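You operate a simulated robot arm through the tools that you are given. There is no shell and no other tool.

Carry out the task below with a simulated two-armed robot. There is one attempt and no reset: what you move stays moved.

## Task
Open the white valve, run the one monitor that shows 0/1, then press STOP.
Fine: 25 first, then the two steps of its row; three steps in all; keep half a metre clear of the turning rollers.

The check looks at the end state, three seconds after you hand in, the way a careful person would. Anything else that was tipped, shoved, dropped, spilled or broken makes it a failure.

## Robot
Two 7-joint arms with two-finger parallel grippers on one trunk that stands fixed in place. Base frame: the origin is at the foot of the trunk, x ahead of it, y to its left, z up; the work surface is at about z = 720. Lengths are in mm, angles in rad, forces in N, time in s.
The left shoulder is at [23, 173, 1487], the right one opposite. With the tool pointing down near the work surface each hand reaches from about 100 to 320 mm from the base axis, measured 20 degrees to its own side. Payload 3.6 kg a hand.
The tool frame of a hand sits at the grasp point between the pads (the TCP): z along the fingers, y along the line on which they close. The tips reach 30 mm beyond it. The gripper opens to 110 mm. The fingers are 20 mm wide and 10 mm thick; the gripper's body (48 by 112 mm) begins 55 mm behind the TCP.
Orientation is told as [roll, pitch, yaw] about the base's x, y, z axes, in that order, counted from this pose: with the fingers straight down and closing along the base's y, the tool's x points along the base's -x, its y along +y and its z along -z.

## Interface
- The arms move only by the tool move_arm. It takes "left_motion", "right_motion" or both (then of equal length, played together; a hand with none holds still); each is a list of rows, each a list of 7 numbers: the shift along the base's x, y, z in units of 20 mm (1.0 is 20 mm), then the turn, a rotation vector about the base's x, y, z in units of 5 degrees (1.0 is 5 degrees), then the closure, from 0 (fully open) to 1 (shut). In form: [[x, y, z, rx, ry, rz, hand], ...]. A call has 1 to 20 rows; each row shifts and turns the commanded pose from where the row before left it. A call with a number of a shift or a turn outside -1 to 1 is refused whole. Each row takes 0.2 s and may step no farther than 50 mm and 0.15 rad from the row before; otherwise, or with a gripper value out of range, the whole call is refused. A pose out of reach is approached as far as the arm can. The call stops where the force on the tool passes 40 N (or 10 N more than at its start, if that is more) or the arm is blocked; 0.2 s more then pass. Each finger travels about 153 mm/s and halts on what it meets, pressing with about 29 N; the grip force reading is that of the motor and also rises with nothing between the fingers. The clock runs only during rows and for 0.2 s after the last one: add rows that do not move to give the fingers time. The reply holds the time, the measured pose of the TCP, the force on the tool along the base axes, the opening and the grip force, in the units named above and with some noise, with the torque about the TCP (base axes, N m) and any sound that the robot's microphone picked up.
- Cameras (640 x 400 px; columns grow to the right, rows downward): "scene" is now at [93.8, -34, 1656.8]; the picture's right is [-0.40, -0.92, 0.00], its down [-0.57, 0.25, -0.79] and it looks along [0.72, -0.31, -0.62] (base axes); focal length 319 px, centre (320, 200). "left" rides on the left gripper at [72, -17, -103] in its tool frame; the picture's right is [0.23, 0.97, 0.00], its down [-0.76, 0.18, -0.62] and it looks along [-0.61, 0.14, 0.78] (tool axes); focal length 222 px, centre (320, 200). "right" rides on the right gripper at [72, 17, -104] in its tool frame; the picture's right is [-0.23, 0.97, 0.00], its down [-0.76, -0.18, -0.62] and it looks along [-0.61, -0.14, 0.78] (tool axes); focal length 222 px, centre (320, 200). There is no depth. A picture from a camera that has moved, and an enlarged one, comes with that camera's place and axes in the base frame and with its lens.
- get_image(camera): a new picture of that camera. The clock stands still meanwhile.
- move_column(by): slides the trunk up (or, below 0, down) by that many mm; the arms and the scene camera ride with it, the base frame stays. It gives what a move gives, with no picture.
- pan_tilt(pan, tilt): turns the head with the scene camera to pan (to the left, within 1.501 rad either way) and tilt (down, from -0.506 to 1.204), counted from straight ahead of the robot. It gives what a move gives.
- close_up(camera, box): a new picture of the part [left, top, right, bottom] of that camera's present view, enlarged. The clock stands still meanwhile.
- sign_off(): hands the job in; it is judged then, once.

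Places have to be worked out from the pictures, the camera data and where the tool is seen. Open the grippers and draw the arms clear of the work before you hand the job in, unless the task says otherwise.

The tools are called as name(argument=value, ...) on one line, values as JSON. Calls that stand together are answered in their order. move_arm: Moves the arms, as the interface text tells. Its arguments: {"type":"object","properties":{"left_motion":{"type":"array","items":{"type":"array","items":{"type":"number"}}},"right_motion":{"type":"array","items":{"type":"array","items":{"type":"number"}}}},"required":[]} The other tools are called the same way: move_column (by) slides the trunk up or down; pan_tilt (pan, tilt) turns the head that bears the scene camera; get_image (camera) takes a picture; close_up (camera, box) takes an enlarged picture of a part of a camera's view; sign_off () hands the job in.

At the start:

```text
t: 0.0
left_position: [473.6, 40.8, 1348.6]
left_orientation: [-0.001, 0.0, 0.002]
left_force: [1.0, 0.4, 0.6]
left_ft_torque: [-0.02, 0.04, 0.02]
left_finger_gap: 109.9
left_grasp_force: 0.1
right_position: [446.0, -355.9, 1382.3]
right_orientation: [0.0, -0.001, 0.001]
right_force: [0.2, 0.0, 0.4]
right_ft_torque: [0.01, 0.01, 0.01]
right_finger_gap: 109.8
right_grasp_force: 0.0
trunk travel left (down, up): [-600.0, 163.0]
head pan, tilt: [-0.408, 0.665]
```

scene: 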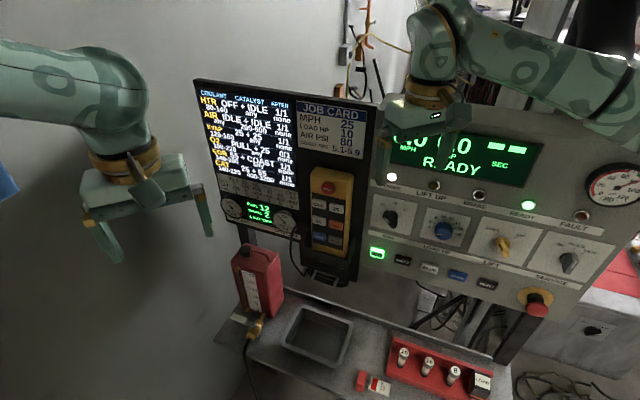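
right: 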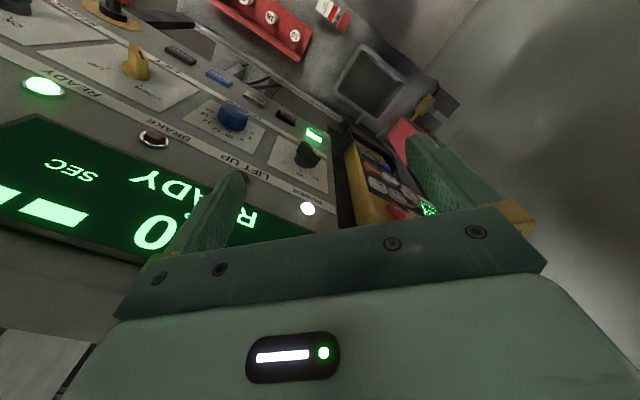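
left: 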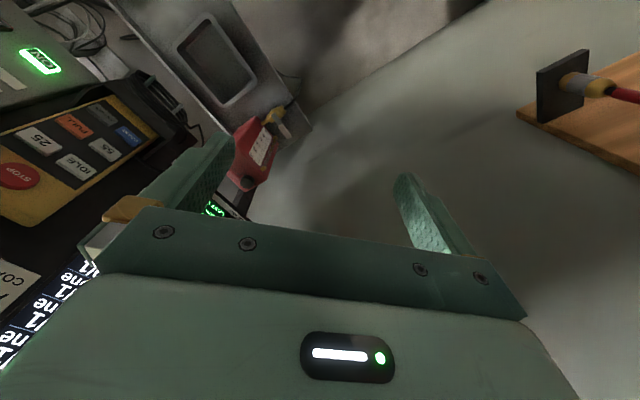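

The scene shows a dynamometer console with a monitor screen, a yellow pendant with buttons, a control panel and a tray. I'll enlarge the screen, the pendant and the panel to read them.

close_up(camera="scene", box=[190, 75, 310, 190])

close_up(camera="scene", box=[290, 95, 390, 290])

close_up(camera="scene", box=[360, 110, 640, 320])

close_up(camera="scene", box=[200, 170, 320, 280])

close_up(camera="scene", box=[220, 270, 520, 400])

```text
3.48 times, centred on (250, 132) of scene
camera zoom: at [93.8, -34.0, 1656.8], right [-0.4, -0.92, 0.0], down [-0.57, 0.25, -0.79], along [0.72, -0.31, -0.62], focal length 1109 px, centre (564, 435)
```

zoom: 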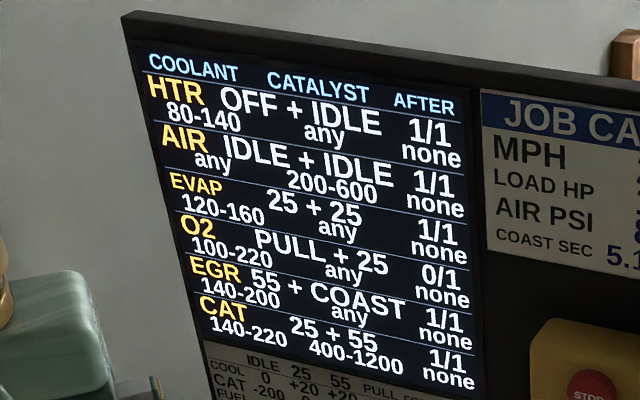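

```text
2.05 times, centred on (340, 192) of scene
camera zoom: at [93.8, -34.0, 1656.8], right [-0.4, -0.92, 0.0], down [-0.57, 0.25, -0.79], along [0.72, -0.31, -0.62], focal length 654 px, centre (279, 215)
```

zoom: 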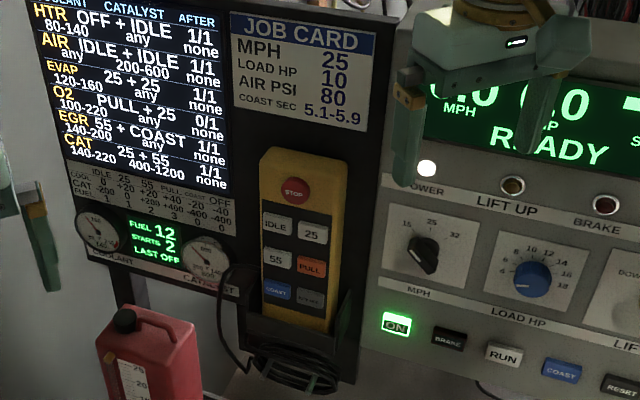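

```text
1.90 times, centred on (500, 215) of scene
camera zoom: at [93.8, -34.0, 1656.8], right [-0.4, -0.92, 0.0], down [-0.57, 0.25, -0.79], along [0.72, -0.31, -0.62], focal length 607 px, centre (-23, 171)
```

zoom: 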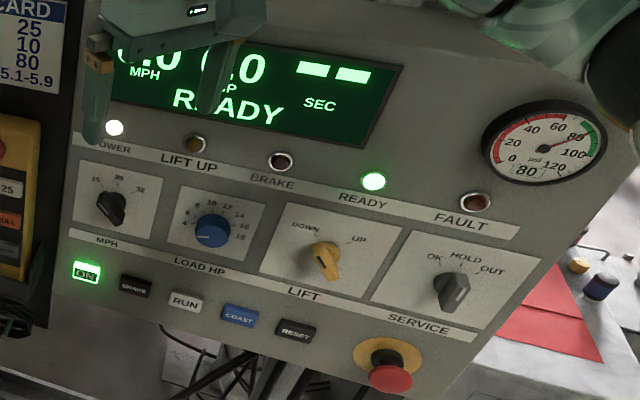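

```text
3.64 times, centred on (260, 225) of scene
camera zoom: at [93.8, -34.0, 1656.8], right [-0.4, -0.92, 0.0], down [-0.57, 0.25, -0.79], along [0.72, -0.31, -0.62], focal length 1159 px, centre (538, 109)
```

zoom: 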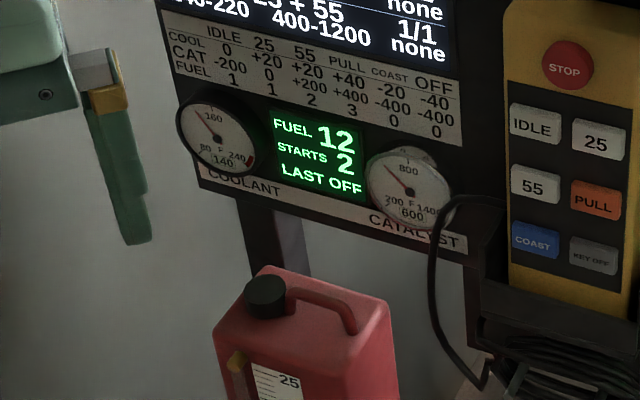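

```text
2.13 times, centred on (370, 335) of scene
camera zoom: at [93.8, -34.0, 1656.8], right [-0.4, -0.92, 0.0], down [-0.57, 0.25, -0.79], along [0.72, -0.31, -0.62], focal length 680 px, centre (213, -88)
```

zoom: 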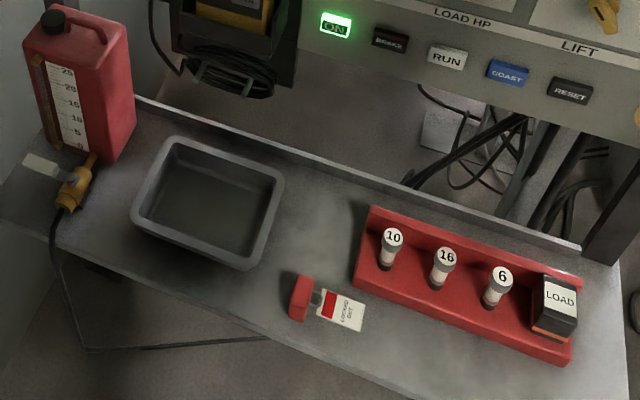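

The O2 row (PULL + 25) is the one at 0/1, so the run would be 25, PULL, 25, then STOP on the pendant. No white valve is in view yet, so I turn the head to look for it.

pan_tilt(pan=0.5, tilt=0.7)

get_image(camera="scene")

pan_tilt(pan=1.3, tilt=0.7)

get_image(camera="scene")

pan_tilt(pan=-1.2, tilt=0.7)

get_image(camera="scene")

pan_tilt(pan=-0.4, tilt=0.0)

get_image(camera="scene")

pan_tilt(pan=-0.4, tilt=1.15)

get_image(camera="scene")

```text
t: 1.2
left_position: [475.2, 41.3, 1349.1]
left_orientation: [-0.002, -0.001, 0.002]
left_force: [-0.1, 0.2, 0.6]
left_ft_torque: [-0.02, 0.02, -0.01]
left_finger_gap: 109.9
left_grasp_force: 0.1
right_position: [445.6, -355.1, 1382.5]
right_orientation: [-0.001, 0.002, 0.001]
right_force: [0.3, 0.2, 1.2]
right_ft_torque: [0.01, 0.02, -0.02]
right_finger_gap: 110.0
right_grasp_force: 0.0
trunk travel left (down, up): [-600.0, 163.0]
head pan, tilt: [0.499, 0.7]
```

```text
taken
camera scene: at [89.3, 40.8, 1653.9], right [0.48, -0.88, 0.0], down [-0.57, -0.31, -0.76], along [0.67, 0.37, -0.64], focal length 319 px, centre (320, 200)
```

scene: 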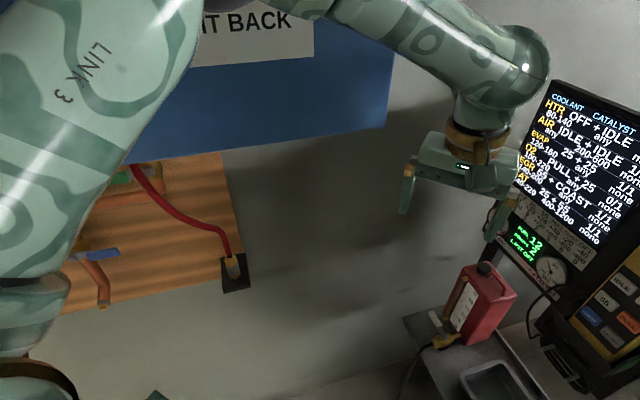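

```text
t: 2.3
left_position: [472.9, 41.4, 1348.2]
left_orientation: [0.001, -0.002, 0.003]
left_force: [0.4, -0.1, -0.1]
left_ft_torque: [0.01, 0.03, -0.01]
left_finger_gap: 110.0
left_grasp_force: 0.1
right_position: [445.0, -355.2, 1382.0]
right_orientation: [0.002, 0.0, -0.001]
right_force: [-0.5, 0.0, 0.0]
right_ft_torque: [0.01, 0.0, 0.0]
right_finger_gap: 110.1
right_grasp_force: 0.1
trunk travel left (down, up): [-600.0, 163.0]
head pan, tilt: [1.3, 0.7]
```

```text
taken
camera scene: at [37.4, 82.1, 1653.9], right [0.96, -0.27, 0.0], down [-0.17, -0.62, -0.76], along [0.2, 0.74, -0.64], focal length 319 px, centre (320, 200)
```

scene: 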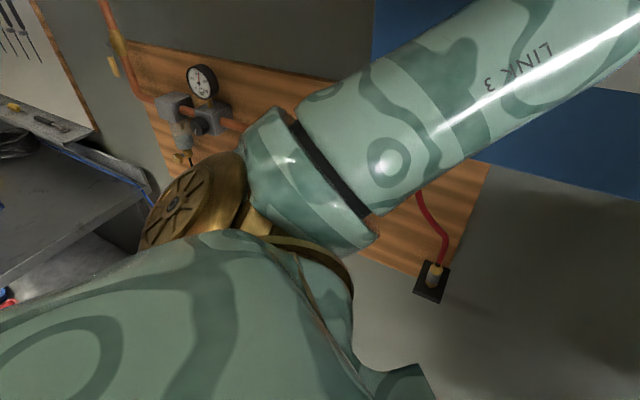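

```text
t: 4.6
left_position: [474.1, 41.0, 1349.0]
left_orientation: [0.001, -0.001, 0.002]
left_force: [-0.8, 0.8, 0.0]
left_ft_torque: [-0.02, -0.02, 0.03]
left_finger_gap: 110.0
left_grasp_force: 0.1
right_position: [446.5, -355.1, 1382.2]
right_orientation: [0.001, 0.0, 0.0]
right_force: [-0.1, -0.6, 0.7]
right_ft_torque: [0.02, -0.03, -0.02]
right_finger_gap: 110.3
right_grasp_force: 0.0
trunk travel left (down, up): [-600.0, 163.0]
head pan, tilt: [-1.201, 0.7]
```

```text
taken
camera scene: at [45.5, -78.9, 1653.9], right [-0.93, -0.36, 0.0], down [-0.23, 0.6, -0.76], along [0.28, -0.71, -0.64], focal length 319 px, centre (320, 200)
```

scene: 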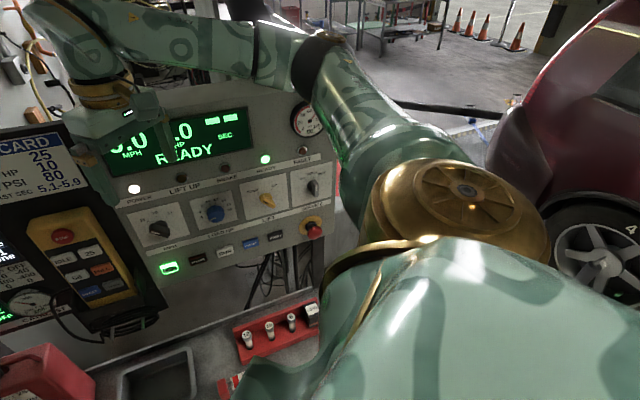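

```text
t: 5.7
left_position: [473.7, 40.3, 1348.9]
left_orientation: [0.0, -0.001, 0.002]
left_force: [0.1, 0.1, 0.0]
left_ft_torque: [-0.02, 0.0, 0.02]
left_finger_gap: 110.4
left_grasp_force: 0.1
right_position: [445.9, -355.8, 1383.6]
right_orientation: [-0.001, -0.001, 0.0]
right_force: [0.5, 0.0, -0.4]
right_ft_torque: [-0.01, 0.0, -0.01]
right_finger_gap: 110.0
right_grasp_force: 0.0
trunk travel left (down, up): [-600.0, 163.0]
head pan, tilt: [-0.4, 0.0]
```

```text
taken
camera scene: at [97.6, -34.9, 1717.6], right [-0.39, -0.92, 0.0], down [0.0, 0.0, -1.0], along [0.92, -0.39, 0.0], focal length 319 px, centre (320, 200)
```

scene: 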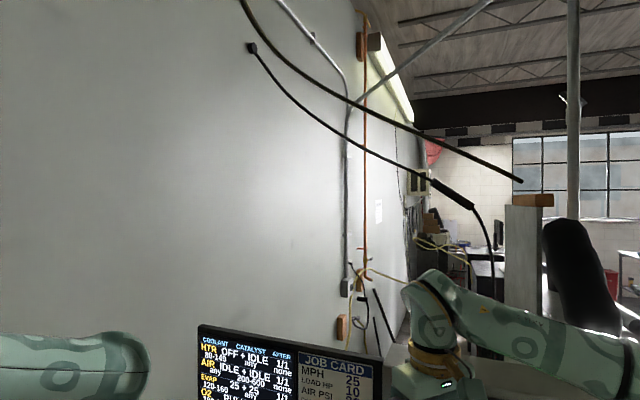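

```text
t: 7.1
left_position: [473.5, 41.1, 1349.9]
left_orientation: [-0.001, 0.0, 0.003]
left_force: [0.4, -0.1, -0.2]
left_ft_torque: [-0.02, -0.01, 0.03]
left_finger_gap: 110.0
left_grasp_force: 0.0
right_position: [445.9, -355.9, 1383.4]
right_orientation: [0.001, 0.0, 0.0]
right_force: [-0.6, 0.2, -0.1]
right_ft_torque: [0.0, -0.02, -0.04]
right_finger_gap: 110.2
right_grasp_force: 0.1
trunk travel left (down, up): [-600.0, 163.0]
head pan, tilt: [-0.4, 1.15]
```

```text
taken
camera scene: at [69.6, -23.0, 1620.8], right [-0.39, -0.92, 0.0], down [-0.84, 0.35, -0.41], along [0.38, -0.16, -0.91], focal length 319 px, centre (320, 200)
```

scene: 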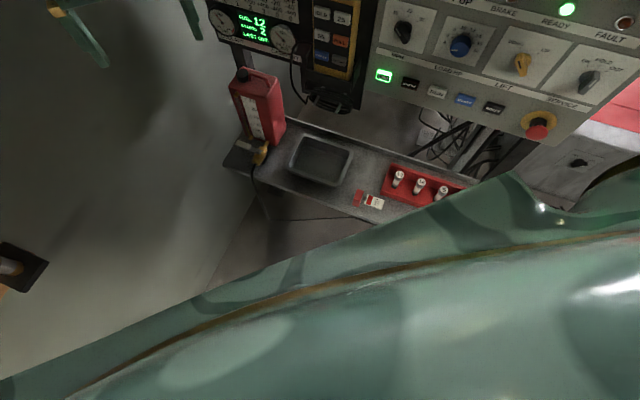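

A wooden board with copper pipe, a regulator and hoses hangs to the left, partly hidden by the left arm. I look at it from several head angles.

pan_tilt(pan=0.9, tilt=0.6)

get_image(camera="scene")

pan_tilt(pan=1.5, tilt=0.9)

get_image(camera="scene")

pan_tilt(pan=0.7, tilt=0.1)

get_image(camera="scene")

pan_tilt(pan=0.3, tilt=1.1)

get_image(camera="scene")

```text
t: 8.6
left_position: [473.3, 40.4, 1348.4]
left_orientation: [-0.001, 0.0, 0.001]
left_force: [0.5, -0.2, -0.1]
left_ft_torque: [0.0, -0.02, 0.01]
left_finger_gap: 110.0
left_grasp_force: 0.0
right_position: [445.8, -354.8, 1381.1]
right_orientation: [0.001, 0.001, 0.0]
right_force: [-0.1, -0.7, 0.7]
right_ft_torque: [0.02, 0.03, -0.01]
right_finger_gap: 110.0
right_grasp_force: 0.1
trunk travel left (down, up): [-600.0, 163.0]
head pan, tilt: [0.901, 0.6]
```

```text
taken
camera scene: at [69.6, 69.5, 1662.5], right [0.78, -0.62, 0.0], down [-0.35, -0.44, -0.82], along [0.51, 0.65, -0.57], focal length 319 px, centre (320, 200)
```

scene: 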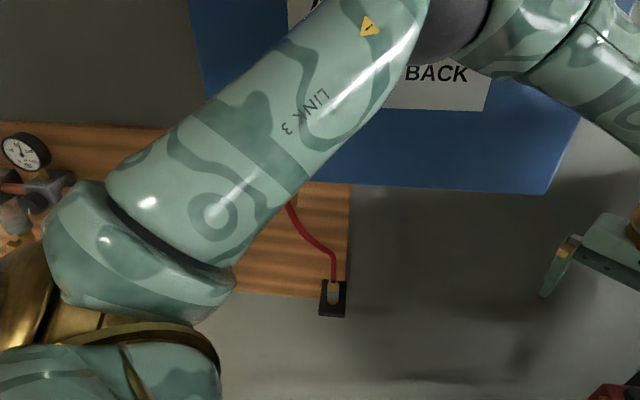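

```text
t: 9.6
left_position: [473.4, 41.2, 1349.4]
left_orientation: [-0.001, -0.001, 0.003]
left_force: [0.0, -0.1, -0.8]
left_ft_torque: [-0.03, 0.01, 0.02]
left_finger_gap: 109.9
left_grasp_force: 0.1
right_position: [446.8, -354.1, 1381.8]
right_orientation: [-0.002, -0.001, -0.002]
right_force: [-0.5, 0.0, -0.1]
right_ft_torque: [-0.01, -0.03, 0.01]
right_finger_gap: 109.9
right_grasp_force: 0.0
trunk travel left (down, up): [-600.0, 163.0]
head pan, tilt: [1.499, 0.901]
```

```text
taken
camera scene: at [20.1, 75.5, 1637.8], right [1.0, -0.07, 0.0], down [-0.06, -0.78, -0.62], along [0.04, 0.62, -0.78], focal length 319 px, centre (320, 200)
```

scene: 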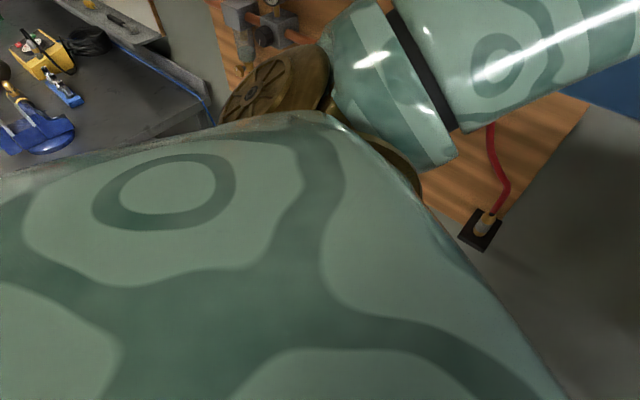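

```text
t: 10.7
left_position: [473.6, 41.4, 1347.7]
left_orientation: [0.001, 0.001, 0.003]
left_force: [0.5, 0.1, 0.0]
left_ft_torque: [0.0, 0.01, 0.02]
left_finger_gap: 110.0
left_grasp_force: 0.2
right_position: [444.8, -354.7, 1381.7]
right_orientation: [0.0, 0.001, -0.001]
right_force: [-0.7, 0.2, 0.4]
right_ft_torque: [0.0, -0.01, -0.02]
right_finger_gap: 110.0
right_grasp_force: 0.0
trunk travel left (down, up): [-600.0, 163.0]
head pan, tilt: [0.7, 0.099]
```

```text
taken
camera scene: at [85.0, 59.7, 1708.6], right [0.65, -0.76, 0.0], down [-0.08, -0.06, -0.99], along [0.76, 0.64, -0.1], focal length 319 px, centre (320, 200)
```

scene: 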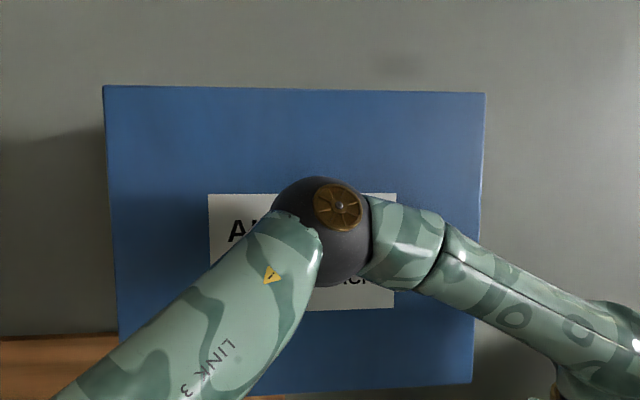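

```text
t: 12.0
left_position: [473.3, 42.0, 1348.5]
left_orientation: [0.0, -0.001, 0.001]
left_force: [-0.5, 0.1, 0.7]
left_ft_torque: [-0.01, 0.03, 0.0]
left_finger_gap: 109.9
left_grasp_force: 0.1
right_position: [446.1, -355.4, 1382.4]
right_orientation: [-0.001, 0.0, -0.001]
right_force: [0.5, -0.3, 0.1]
right_ft_torque: [-0.04, 0.01, 0.0]
right_finger_gap: 110.0
right_grasp_force: 0.1
trunk travel left (down, up): [-600.0, 163.0]
head pan, tilt: [0.3, 1.1]
```

```text
taken
camera scene: at [75.0, 19.0, 1623.9], right [0.3, -0.96, 0.0], down [-0.85, -0.26, -0.45], along [0.43, 0.13, -0.89], focal length 319 px, centre (320, 200)
```

scene: 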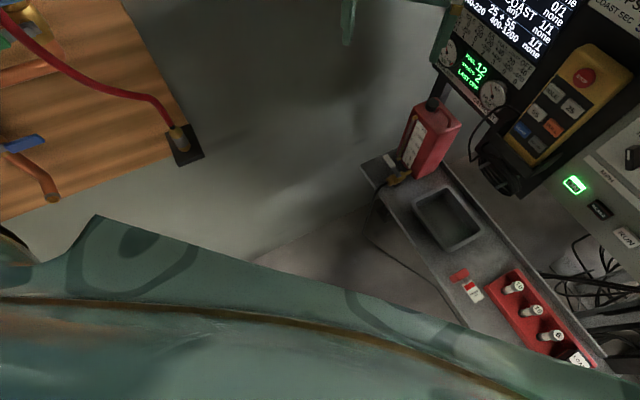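

The left arm hides most of the wooden board, so the white valve is probably behind it. I draw the left hand back from the console while turning it left, so that its own camera looks at the board.

move_arm(left_motion=[[-1, 0, 0, 0, 0, 1, 0], [-1, 0, 0, 0, 0, 1, 0], [-1, 0, 0, 0, 0, 1, 0], [-1, 0, 0, 0, 0, 1, 0], [-1, 0, 0, 0, 0, 1, 0], [-1, 0, 0, 0, 0, 1, 0], [-1, 0, 0, 0, 0, 1, 0], [-1, 0, 0, 0, 0, 1, 0]])

get_image(camera="left")

pan_tilt(pan=0.8, tilt=0.6)

get_image(camera="scene")

```text
t: 13.8
left_position: [312.1, 41.8, 1347.9]
left_orientation: [0.0, 0.001, 0.701]
left_force: [0.5, 0.8, 0.3]
left_ft_torque: [0.02, -0.01, 0.03]
left_finger_gap: 110.0
left_grasp_force: 0.0
right_position: [445.6, -354.0, 1382.7]
right_orientation: [-0.001, -0.001, 0.0]
right_force: [-0.1, -0.2, -0.7]
right_ft_torque: [0.0, 0.02, 0.0]
right_finger_gap: 110.1
right_grasp_force: 0.1
trunk travel left (down, up): [-600.0, 163.0]
head pan, tilt: [0.3, 1.1]
```

```text
taken
camera left: at [266.6, -18.7, 1452.8], right [-0.8, 0.6, 0.0], down [0.47, 0.63, 0.62], along [0.37, 0.5, -0.78], focal length 222 px, centre (320, 200)
```

left: 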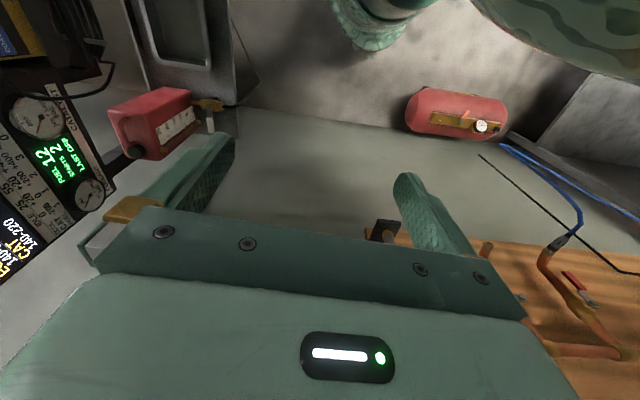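

```text
t: 14.7
left_position: [313.2, 40.5, 1349.3]
left_orientation: [-0.001, -0.002, 0.699]
left_force: [0.1, -0.6, -0.4]
left_ft_torque: [-0.01, 0.01, 0.01]
left_finger_gap: 109.8
left_grasp_force: 0.1
right_position: [445.7, -355.1, 1381.8]
right_orientation: [-0.001, 0.001, 0.001]
right_force: [0.1, -0.3, -0.6]
right_ft_torque: [-0.01, 0.01, 0.0]
right_finger_gap: 110.0
right_grasp_force: 0.0
trunk travel left (down, up): [-600.0, 163.0]
head pan, tilt: [0.799, 0.6]
```

```text
taken
camera scene: at [76.2, 63.4, 1662.4], right [0.72, -0.7, 0.0], down [-0.39, -0.41, -0.82], along [0.57, 0.59, -0.57], focal length 319 px, centre (320, 200)
```

scene: 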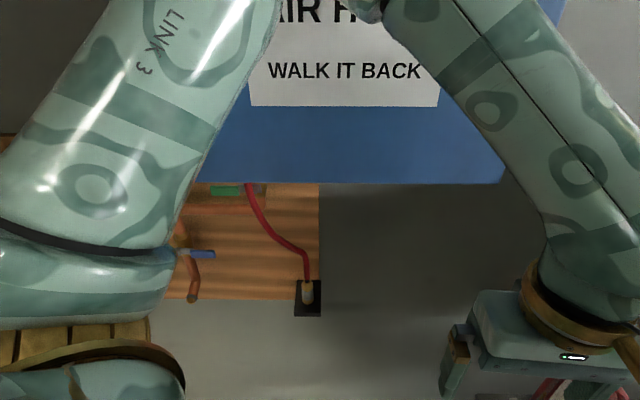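

The left hand camera shows more of the board: copper pipe, a lever with a red or white handle, a red air tank below. I turn the hand further left and lift its fingers toward the board to see all of it.

move_arm(left_motion=[[0, 0, 0, 0, 0, 1, 0], [0, 0, 0, 0, 0, 1, 0], [0, 0, 0, 0, 0, 1, 0], [0, 0, 0, 0, 0, 1, 0], [0, 0, 0, 0, 0, 1, 0], [0, 0, 0, 0, 0, 1, 0], [0, 0, 0, 0, 0, 1, 0], [-0.2, 0, 0, 0.966, -0.259, 0, 0], [-0.2, 0, 0, 0.966, -0.259, 0, 0], [-0.2, 0, 0, 0.966, -0.259, 0, 0], [-0.2, 0, 0, 0.966, -0.259, 0, 0], [-0.2, 0, 0, 0.966, -0.259, 0, 0], [-0.2, 0, 0, 0.966, -0.259, 0, 0]])

get_image(camera="left")

get_image(camera="scene")

```text
t: 17.5
left_position: [288.8, 39.0, 1349.4]
left_orientation: [0.0, -0.524, 1.311]
left_force: [-1.1, -0.7, 0.1]
left_ft_torque: [0.0, -0.04, 0.02]
left_finger_gap: 109.9
left_grasp_force: 0.2
right_position: [444.9, -356.0, 1382.5]
right_orientation: [0.002, 0.001, 0.0]
right_force: [0.1, -0.2, -0.2]
right_ft_torque: [0.04, 0.0, 0.0]
right_finger_gap: 110.2
right_grasp_force: 0.1
trunk travel left (down, up): [-600.0, 163.0]
head pan, tilt: [0.799, 0.6]
```

```text
taken
camera left: at [274.2, -75.1, 1402.9], right [-0.99, 0.06, -0.11], down [-0.08, 0.38, 0.92], along [0.1, 0.92, -0.37], focal length 222 px, centre (320, 200)
```

left: 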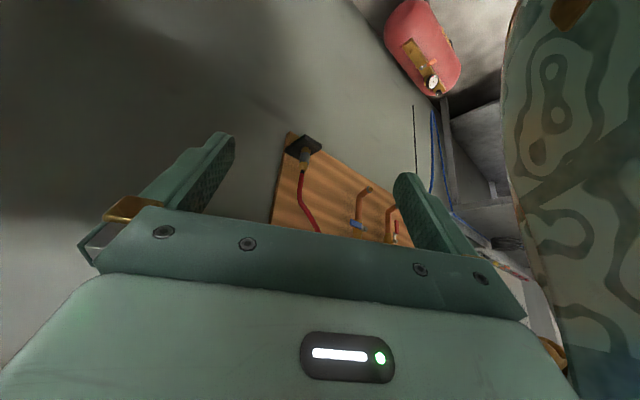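

```text
taken
camera scene: at [75.4, 62.4, 1662.6], right [0.72, -0.7, 0.0], down [-0.39, -0.4, -0.83], along [0.58, 0.59, -0.56], focal length 319 px, centre (320, 200)
```

scene: 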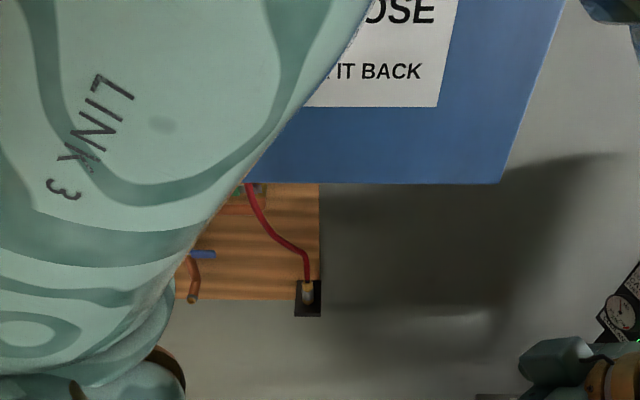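

The board shows, upside down, a blue-handled lever and another fitting hidden by the finger. I enlarge it.

close_up(camera="left", box=[260, 110, 480, 260])

```text
2.67 times, centred on (370, 185) of left
camera zoom: at [274.2, -75.1, 1402.9], right [-0.99, 0.06, -0.11], down [-0.08, 0.38, 0.92], along [0.1, 0.92, -0.37], focal length 592 px, centre (187, 240)
```

zoom: 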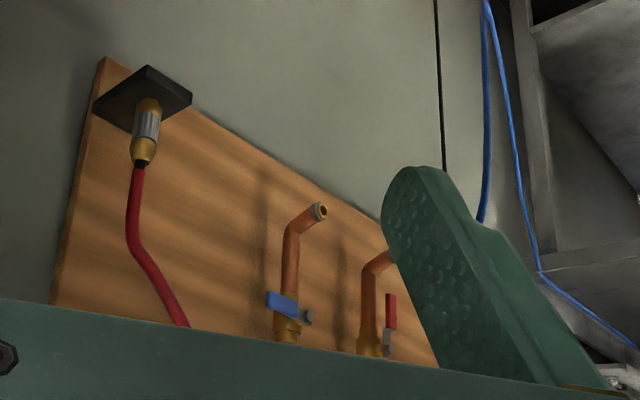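

I enlarge the board in the scene view as well.

close_up(camera="scene", box=[160, 150, 340, 330])

```text
2.22 times, centred on (250, 240) of scene
camera zoom: at [75.4, 62.4, 1662.6], right [0.72, -0.7, 0.0], down [-0.39, -0.4, -0.83], along [0.58, 0.59, -0.56], focal length 708 px, centre (476, 111)
```

zoom: 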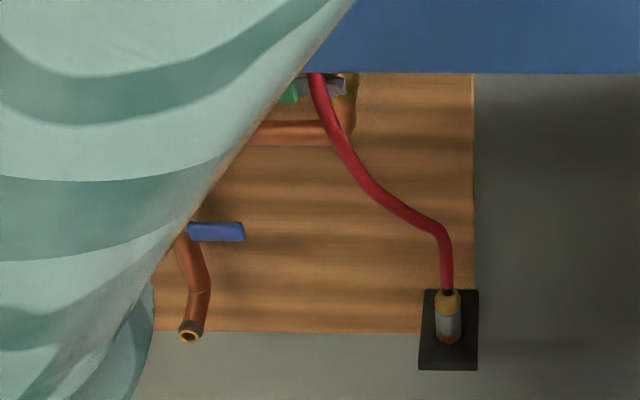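

The blue lever sits near [228, 542, 1224], and the board plane recedes leftward. I tilt the hand up another 20 degrees and raise it so that its camera sees the whole board.

move_arm(left_motion=[[-0.5, -0.5, 0.5, 0.966, -0.259, 0, 0], [-0.5, -0.5, 0.5, 0.966, -0.259, 0, 0], [-0.5, -0.5, 0.5, 0.966, -0.259, 0, 0], [-0.5, -0.5, 0.5, 0.966, -0.259, 0, 0]])

get_image(camera="left")

close_up(camera="left", box=[220, 130, 460, 280])

```text
t: 18.5
left_position: [308.9, 108.3, 1397.6]
left_orientation: [0.001, -0.871, 1.305]
left_force: [0.1, -1.1, 0.5]
left_ft_torque: [-0.01, 0.0, -0.01]
left_finger_gap: 110.2
left_grasp_force: 0.1
left hand out of reach, approached as far as the arm can: row 1, 2, 3, 4
right_position: [445.1, -355.8, 1382.5]
right_orientation: [0.0, 0.0, 0.001]
right_force: [0.4, 0.6, 0.4]
right_ft_torque: [0.01, -0.03, 0.02]
right_finger_gap: 110.1
right_grasp_force: 0.1
trunk travel left (down, up): [-600.0, 163.0]
head pan, tilt: [0.799, 0.6]
```

```text
taken
camera left: at [291.5, -18.2, 1409.9], right [-0.98, 0.11, -0.17], down [-0.17, 0.06, 0.98], along [0.12, 0.99, -0.04], focal length 222 px, centre (320, 200)
```

left: 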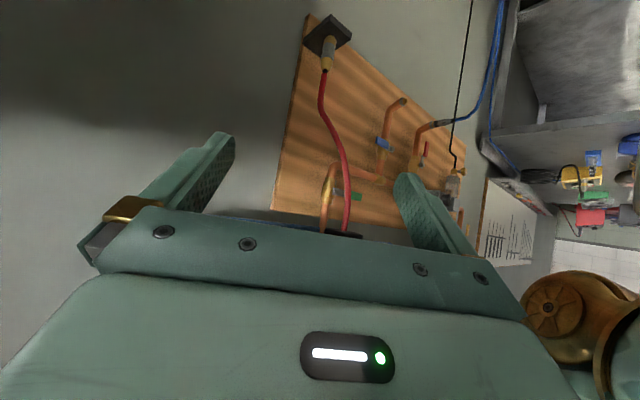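

```text
2.67 times, centred on (340, 205) of left
camera zoom: at [291.5, -18.2, 1409.9], right [-0.98, 0.11, -0.17], down [-0.17, 0.06, 0.98], along [0.12, 0.99, -0.04], focal length 592 px, centre (267, 187)
```

zoom: 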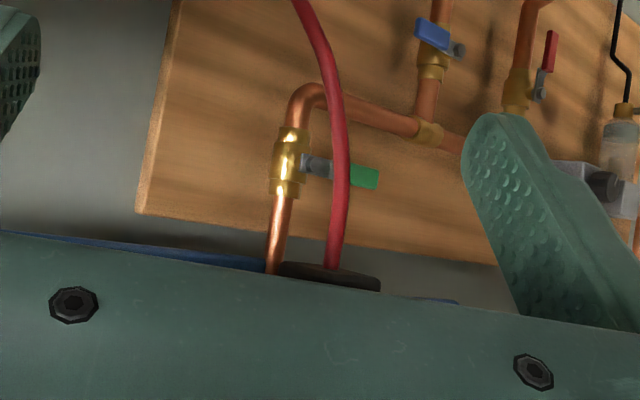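

There are blue, red and green levers but no white one here. The copper pipe further left had another fitting, so I look there with the scene camera and through the left camera's right side.

pan_tilt(pan=1.4, tilt=0.3)

get_image(camera="scene")

close_up(camera="left", box=[400, 100, 560, 280])

```text
t: 19.5
left_position: [311.2, 107.0, 1399.3]
left_orientation: [-0.001, -0.858, 1.31]
left_force: [0.4, -1.3, 0.2]
left_ft_torque: [-0.02, -0.01, 0.01]
left_finger_gap: 109.8
left_grasp_force: 0.1
right_position: [446.1, -355.7, 1382.2]
right_orientation: [0.001, 0.001, 0.001]
right_force: [0.2, 0.2, -0.3]
right_ft_torque: [-0.01, 0.01, 0.03]
right_finger_gap: 110.0
right_grasp_force: 0.0
trunk travel left (down, up): [-600.0, 163.0]
head pan, tilt: [1.4, 0.3]
```

```text
taken
camera scene: at [58.5, 80.7, 1676.1], right [0.88, -0.48, 0.0], down [-0.21, -0.38, -0.9], along [0.43, 0.79, -0.44], focal length 319 px, centre (320, 200)
```

scene: 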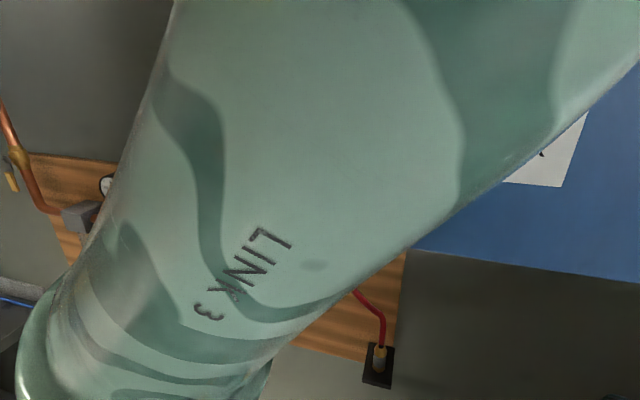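

```text
2.22 times, centred on (480, 190) of left
camera zoom: at [292.8, -18.3, 1412.2], right [-0.98, 0.11, -0.17], down [-0.17, 0.07, 0.98], along [0.12, 0.99, -0.05], focal length 494 px, centre (-36, 222)
```

zoom: 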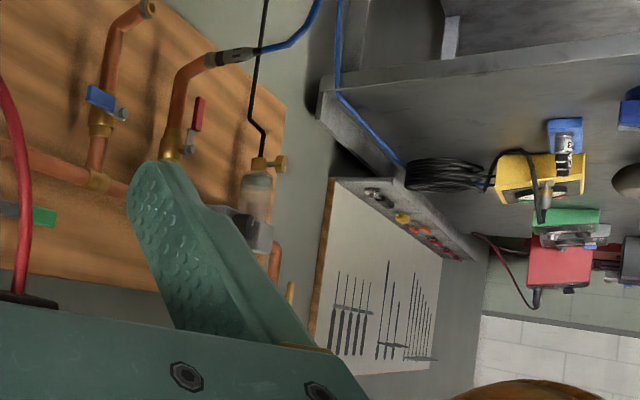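

The levers here are blue, red, green, and a yellow one further left. At the base of the red fuel can there was a brass cock with something white on it, so I look closely at that.

pan_tilt(pan=-0.2, tilt=0.9)

get_image(camera="scene")

close_up(camera="scene", box=[190, 160, 310, 270])

```text
t: 21.2
left_position: [309.0, 107.4, 1398.6]
left_orientation: [-0.002, -0.871, 1.305]
left_force: [0.3, 0.3, 0.3]
left_ft_torque: [0.01, 0.0, -0.03]
left_finger_gap: 110.2
left_grasp_force: 0.1
right_position: [445.4, -355.5, 1382.8]
right_orientation: [0.0, 0.001, 0.0]
right_force: [-0.3, -0.3, 0.6]
right_ft_torque: [-0.01, 0.04, 0.0]
right_finger_gap: 109.6
right_grasp_force: 0.0
trunk travel left (down, up): [-600.0, 163.0]
head pan, tilt: [-0.201, 0.901]
```

```text
taken
camera scene: at [89.5, -9.6, 1637.9], right [-0.13, -0.99, 0.0], down [-0.78, 0.1, -0.62], along [0.62, -0.08, -0.78], focal length 319 px, centre (320, 200)
```

scene: 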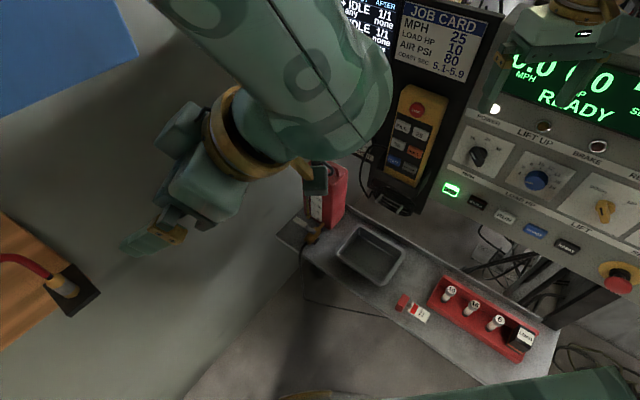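

```text
3.64 times, centred on (250, 215) of scene
camera zoom: at [89.5, -9.6, 1637.9], right [-0.13, -0.99, 0.0], down [-0.78, 0.1, -0.62], along [0.62, -0.08, -0.78], focal length 1159 px, centre (574, 146)
```

zoom: 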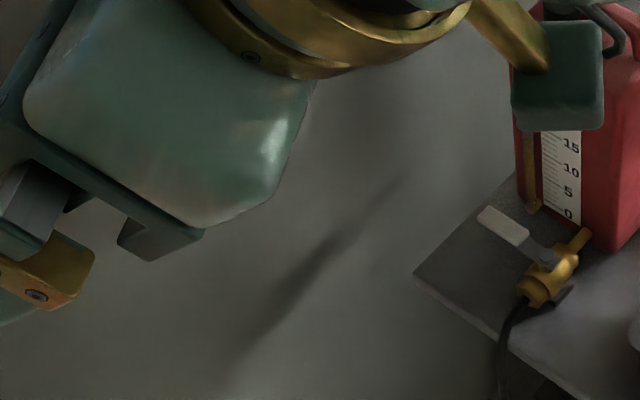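

The white lever on the brass cock at the foot of the fuel can is the white valve; it now stands across the pipe. Before moving further I check where the rollers are on the right, and read the gauges again.

pan_tilt(pan=-1.5, tilt=0.75)

get_image(camera="scene")

pan_tilt(pan=-1.5, tilt=0.2)

get_image(camera="scene")

get_image(camera="right")

```text
t: 22.6
left_position: [309.3, 108.9, 1398.2]
left_orientation: [0.003, -0.867, 1.303]
left_force: [0.3, -0.2, 0.4]
left_ft_torque: [0.0, 0.05, -0.02]
left_finger_gap: 110.2
left_grasp_force: 0.0
right_position: [445.9, -355.7, 1382.0]
right_orientation: [0.0, 0.0, 0.0]
right_force: [-1.3, -0.5, 0.6]
right_ft_torque: [-0.01, -0.01, 0.0]
right_finger_gap: 110.0
right_grasp_force: 0.1
trunk travel left (down, up): [-600.0, 163.0]
head pan, tilt: [-1.499, 0.75]
```

```text
taken
camera scene: at [20.6, -82.5, 1649.6], right [-1.0, -0.07, 0.0], down [-0.05, 0.68, -0.73], along [0.05, -0.73, -0.68], focal length 319 px, centre (320, 200)
```

scene: 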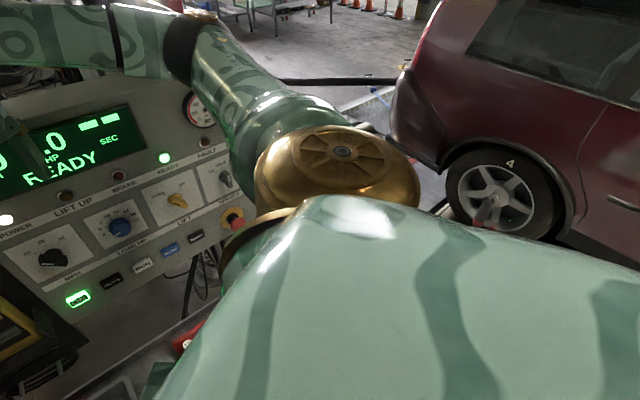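

```text
t: 23.6
left_position: [309.7, 107.6, 1397.8]
left_orientation: [0.004, -0.867, 1.303]
left_force: [-0.2, -0.2, -0.5]
left_ft_torque: [0.02, 0.03, 0.02]
left_finger_gap: 109.9
left_grasp_force: 0.0
right_position: [444.2, -355.5, 1382.2]
right_orientation: [0.001, 0.001, 0.0]
right_force: [-1.3, -1.2, -0.7]
right_ft_torque: [-0.01, -0.01, 0.0]
right_finger_gap: 109.9
right_grasp_force: 0.0
trunk travel left (down, up): [-600.0, 163.0]
head pan, tilt: [-1.499, 0.201]
```

```text
taken
camera scene: at [21.2, -92.8, 1699.2], right [-1.0, -0.07, 0.0], down [-0.01, 0.2, -0.98], along [0.07, -0.98, -0.2], focal length 319 px, centre (320, 200)
```

scene: 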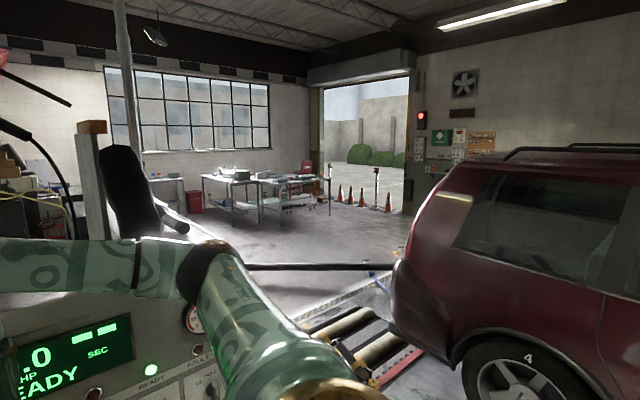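

```text
taken
camera right: at [373.1, -338.9, 1486.1], right [0.23, 0.97, 0.0], down [0.76, -0.18, 0.62], along [0.61, -0.14, -0.78], focal length 222 px, centre (320, 200)
```

right: 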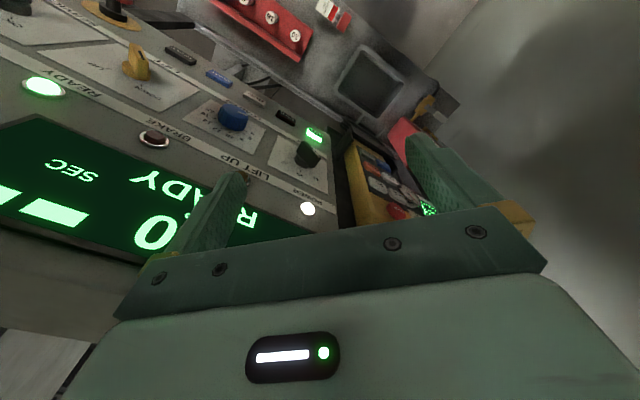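

The rollers lie over two metres away to the right, so the half-metre rule is easy to keep. I bring the left hand back to fingers-down near the body, reversing the moves I made.

move_arm(left_motion=[[0.5, 0.5, -0.5, -0.966, 0.259, 0, 0], [0.5, 0.5, -0.5, -0.966, 0.259, 0, 0], [0.5, 0.5, -0.5, -0.966, 0.259, 0, 0], [0.5, 0.5, -0.5, -0.966, 0.259, 0, 0], [0.2, 0, 0, -0.966, 0.259, 0, 0], [0.2, 0, 0, -0.966, 0.259, 0, 0], [0.2, 0, 0, -0.966, 0.259, 0, 0], [0.2, 0, 0, -0.966, 0.259, 0, 0], [0.2, 0, 0, -0.966, 0.259, 0, 0], [0.2, 0, 0, -0.966, 0.259, 0, 0], [0, 0, 0, 0, 0, -1, 0], [0, 0, 0, 0, 0, -1, 0], [0, 0, 0, 0, 0, -1, 0], [0, 0, 0, 0, 0, -1, 0], [0, 0, 0, 0, 0, -1, 0], [0, 0, 0, 0, 0, -1, 0], [0, 0, 0, 0, 0, -1, 0], [0.5, 0, 0, 0, 0, -1, 0], [0.5, 0, 0, 0, 0, -1, 0], [0.5, 0, 0, 0, 0, -1, 0]])

pan_tilt(pan=-0.3, tilt=0.8)

get_image(camera="scene")

```text
t: 26.9
left_position: [362.3, 172.5, 1348.3]
left_orientation: [0.019, -0.006, 0.86]
left_force: [-1.2, 0.6, 0.8]
left_ft_torque: [-0.21, -0.05, 0.02]
left_finger_gap: 110.1
left_grasp_force: 0.0
right_position: [443.8, -349.1, 1384.3]
right_orientation: [-0.018, 0.003, -0.039]
right_force: [-0.6, -0.6, 1.0]
right_ft_torque: [0.04, -0.05, -0.02]
right_finger_gap: 110.0
right_grasp_force: 0.1
trunk travel left (down, up): [-600.0, 163.0]
head pan, tilt: [-1.499, 0.201]
stopped in row 16 (right hand): the arm was blocked; the commanded pose is now the measured one
```

```text
t: 28.3
left_position: [355.4, 179.7, 1352.9]
left_orientation: [0.017, -0.031, 0.893]
left_force: [0.0, 0.2, 0.8]
left_ft_torque: [-0.01, -0.01, -0.02]
left_finger_gap: 109.9
left_grasp_force: 0.0
right_position: [436.6, -348.1, 1385.2]
right_orientation: [-0.051, -0.018, -0.027]
right_force: [0.1, 0.5, -0.1]
right_ft_torque: [-0.02, -0.01, 0.0]
right_finger_gap: 110.0
right_grasp_force: 0.0
trunk travel left (down, up): [-600.0, 163.0]
head pan, tilt: [-0.3, 0.799]
```

```text
taken
camera scene: at [66.6, -165.0, 1649.0], right [-0.39, -0.92, -0.07], down [-0.63, 0.32, -0.71], along [0.67, -0.23, -0.71], focal length 319 px, centre (320, 200)
```

scene: 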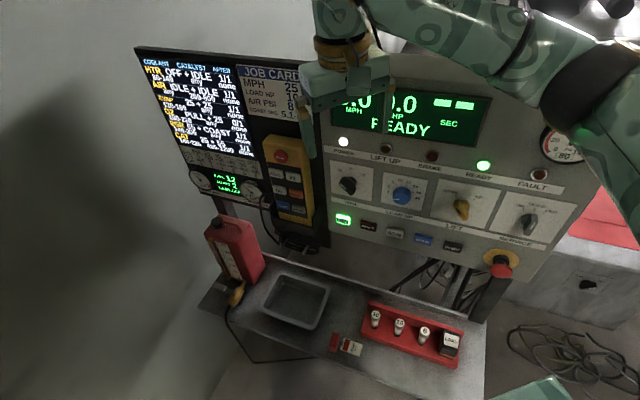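

The move stopped with the "blocked" notice and the scene camera now reports itself 140 mm to the right of where it should be, so something is pressing on the trunk or head. I look at the robot's state again before moving anything.

get_image(camera="left")

get_image(camera="right")

pan_tilt(pan=0.8, tilt=0.6)

get_image(camera="scene")

```text
taken
camera left: at [321.6, 109.6, 1454.8], right [-0.9, 0.43, 0.01], down [0.34, 0.68, 0.65], along [0.28, 0.59, -0.76], focal length 222 px, centre (320, 200)
```

left: 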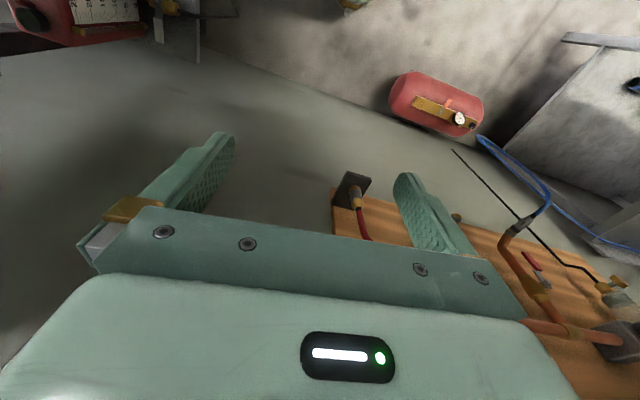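

```text
taken
camera right: at [363.5, -325.7, 1485.8], right [0.25, 0.97, -0.05], down [0.75, -0.16, 0.65], along [0.62, -0.2, -0.76], focal length 222 px, centre (320, 200)
```

right: 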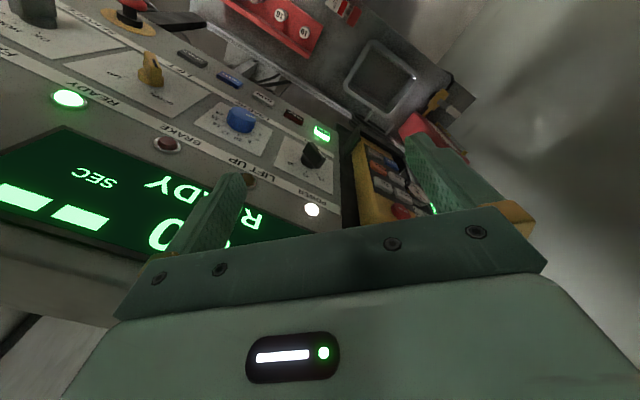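

```text
t: 29.7
left_position: [355.3, 181.1, 1353.1]
left_orientation: [0.015, -0.03, 0.894]
left_force: [0.3, 0.6, 0.4]
left_ft_torque: [0.0, -0.01, 0.0]
left_finger_gap: 109.8
left_grasp_force: 0.0
right_position: [435.6, -349.7, 1384.8]
right_orientation: [-0.052, -0.017, -0.027]
right_force: [0.8, 0.2, 0.9]
right_ft_torque: [0.03, 0.0, 0.01]
right_finger_gap: 110.0
right_grasp_force: 0.1
trunk travel left (down, up): [-600.0, 163.0]
head pan, tilt: [0.799, 0.6]
```

```text
taken
camera scene: at [59.7, -77.8, 1670.7], right [0.64, -0.77, -0.02], down [-0.4, -0.31, -0.86], along [0.66, 0.56, -0.51], focal length 319 px, centre (320, 200)
```

scene: 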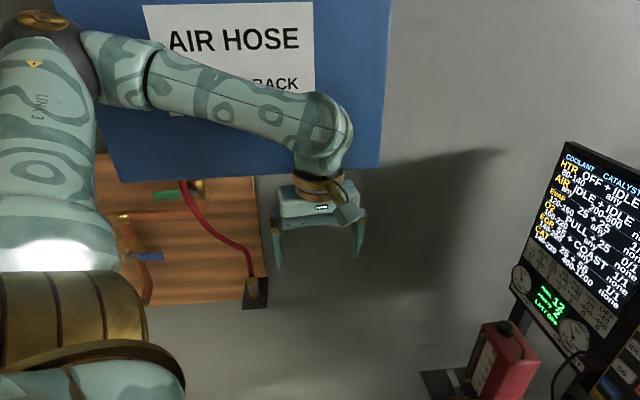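

The trunk is leaning about 0.08 rad to the right; the left elbow may be pressing on the blue hose sign. I look at the elbow directly.

pan_tilt(pan=1.1, tilt=0.2)

get_image(camera="scene")

pan_tilt(pan=1.5, tilt=0.5)

get_image(camera="scene")

```text
t: 30.5
left_position: [354.8, 181.1, 1353.4]
left_orientation: [0.015, -0.029, 0.894]
left_force: [0.3, 0.3, 0.3]
left_ft_torque: [-0.01, 0.01, 0.01]
left_finger_gap: 110.1
left_grasp_force: 0.1
right_position: [437.0, -349.6, 1383.7]
right_orientation: [-0.052, -0.017, -0.026]
right_force: [-0.2, 0.4, 0.2]
right_ft_torque: [0.02, 0.0, -0.01]
right_finger_gap: 110.0
right_grasp_force: 0.0
trunk travel left (down, up): [-600.0, 163.0]
head pan, tilt: [1.1, 0.201]
```

```text
taken
camera scene: at [41.1, -58.3, 1707.8], right [0.84, -0.55, 0.0], down [-0.07, -0.11, -0.99], along [0.54, 0.83, -0.13], focal length 319 px, centre (320, 200)
```

scene: 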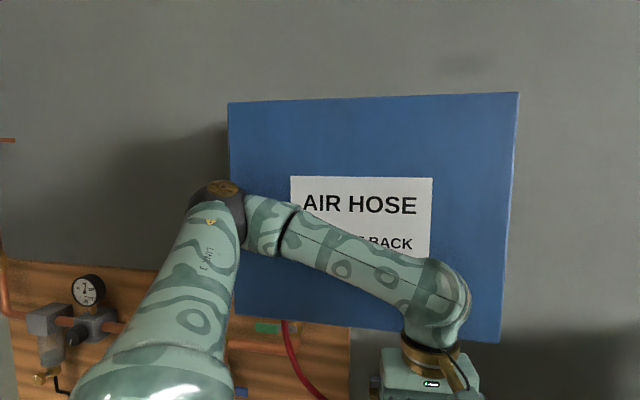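

```text
t: 31.4
left_position: [356.3, 179.5, 1353.1]
left_orientation: [0.015, -0.03, 0.895]
left_force: [-0.7, -0.2, 0.1]
left_ft_torque: [-0.01, 0.02, 0.05]
left_finger_gap: 110.0
left_grasp_force: 0.2
right_position: [436.6, -349.9, 1385.0]
right_orientation: [-0.052, -0.016, -0.027]
right_force: [0.6, -0.4, -0.5]
right_ft_torque: [-0.02, -0.02, -0.01]
right_finger_gap: 109.8
right_grasp_force: 0.0
trunk travel left (down, up): [-600.0, 163.0]
head pan, tilt: [1.499, 0.499]
```

```text
taken
camera scene: at [7.4, -45.2, 1679.6], right [0.98, -0.18, 0.03], down [-0.05, -0.42, -0.91], along [0.17, 0.89, -0.42], focal length 319 px, centre (320, 200)
```

scene: 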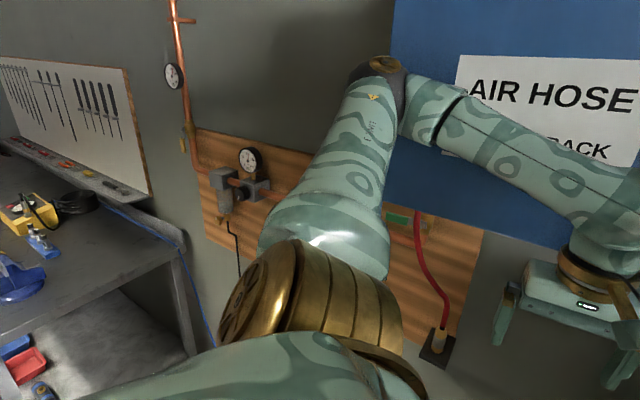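

The left elbow is against the front of the blue AIR HOSE box near its left edge and is pushing the trunk over. I ease the left hand forward and to the right, away from the box, to free it.

move_arm(left_motion=[[0.3, -0.7, 0, 0, 0, -0.5, 0], [0.3, -0.7, 0, 0, 0, -0.5, 0], [0.3, -0.7, 0, 0, 0, -0.5, 0], [0.3, -0.7, 0, 0, 0, -0.5, 0]])

get_image(camera="scene")

```text
t: 31.7
left_position: [293.2, 222.7, 1343.3]
left_orientation: [-0.02, 0.11, 1.075]
left_force: [-2.2, -0.1, 0.8]
left_ft_torque: [0.01, -0.09, 0.0]
left_finger_gap: 110.0
left_grasp_force: 0.1
right_position: [420.4, -257.3, 1388.1]
right_orientation: [-0.146, -0.075, 0.111]
right_force: [-2.0, -4.6, -0.5]
right_ft_torque: [0.29, -0.11, 0.03]
right_finger_gap: 110.0
right_grasp_force: 0.1
trunk travel left (down, up): [-600.0, 163.0]
head pan, tilt: [1.499, 0.499]
stopped in row 1 (left hand): the arm was blocked; the commanded pose is now the measured one
```

```text
taken
camera scene: at [-12.5, -72.9, 1680.4], right [0.98, -0.21, 0.04], down [-0.05, -0.41, -0.91], along [0.21, 0.89, -0.41], focal length 319 px, centre (320, 200)
```

scene: 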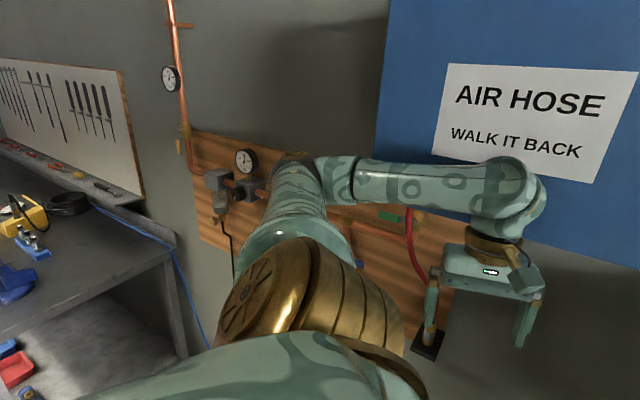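

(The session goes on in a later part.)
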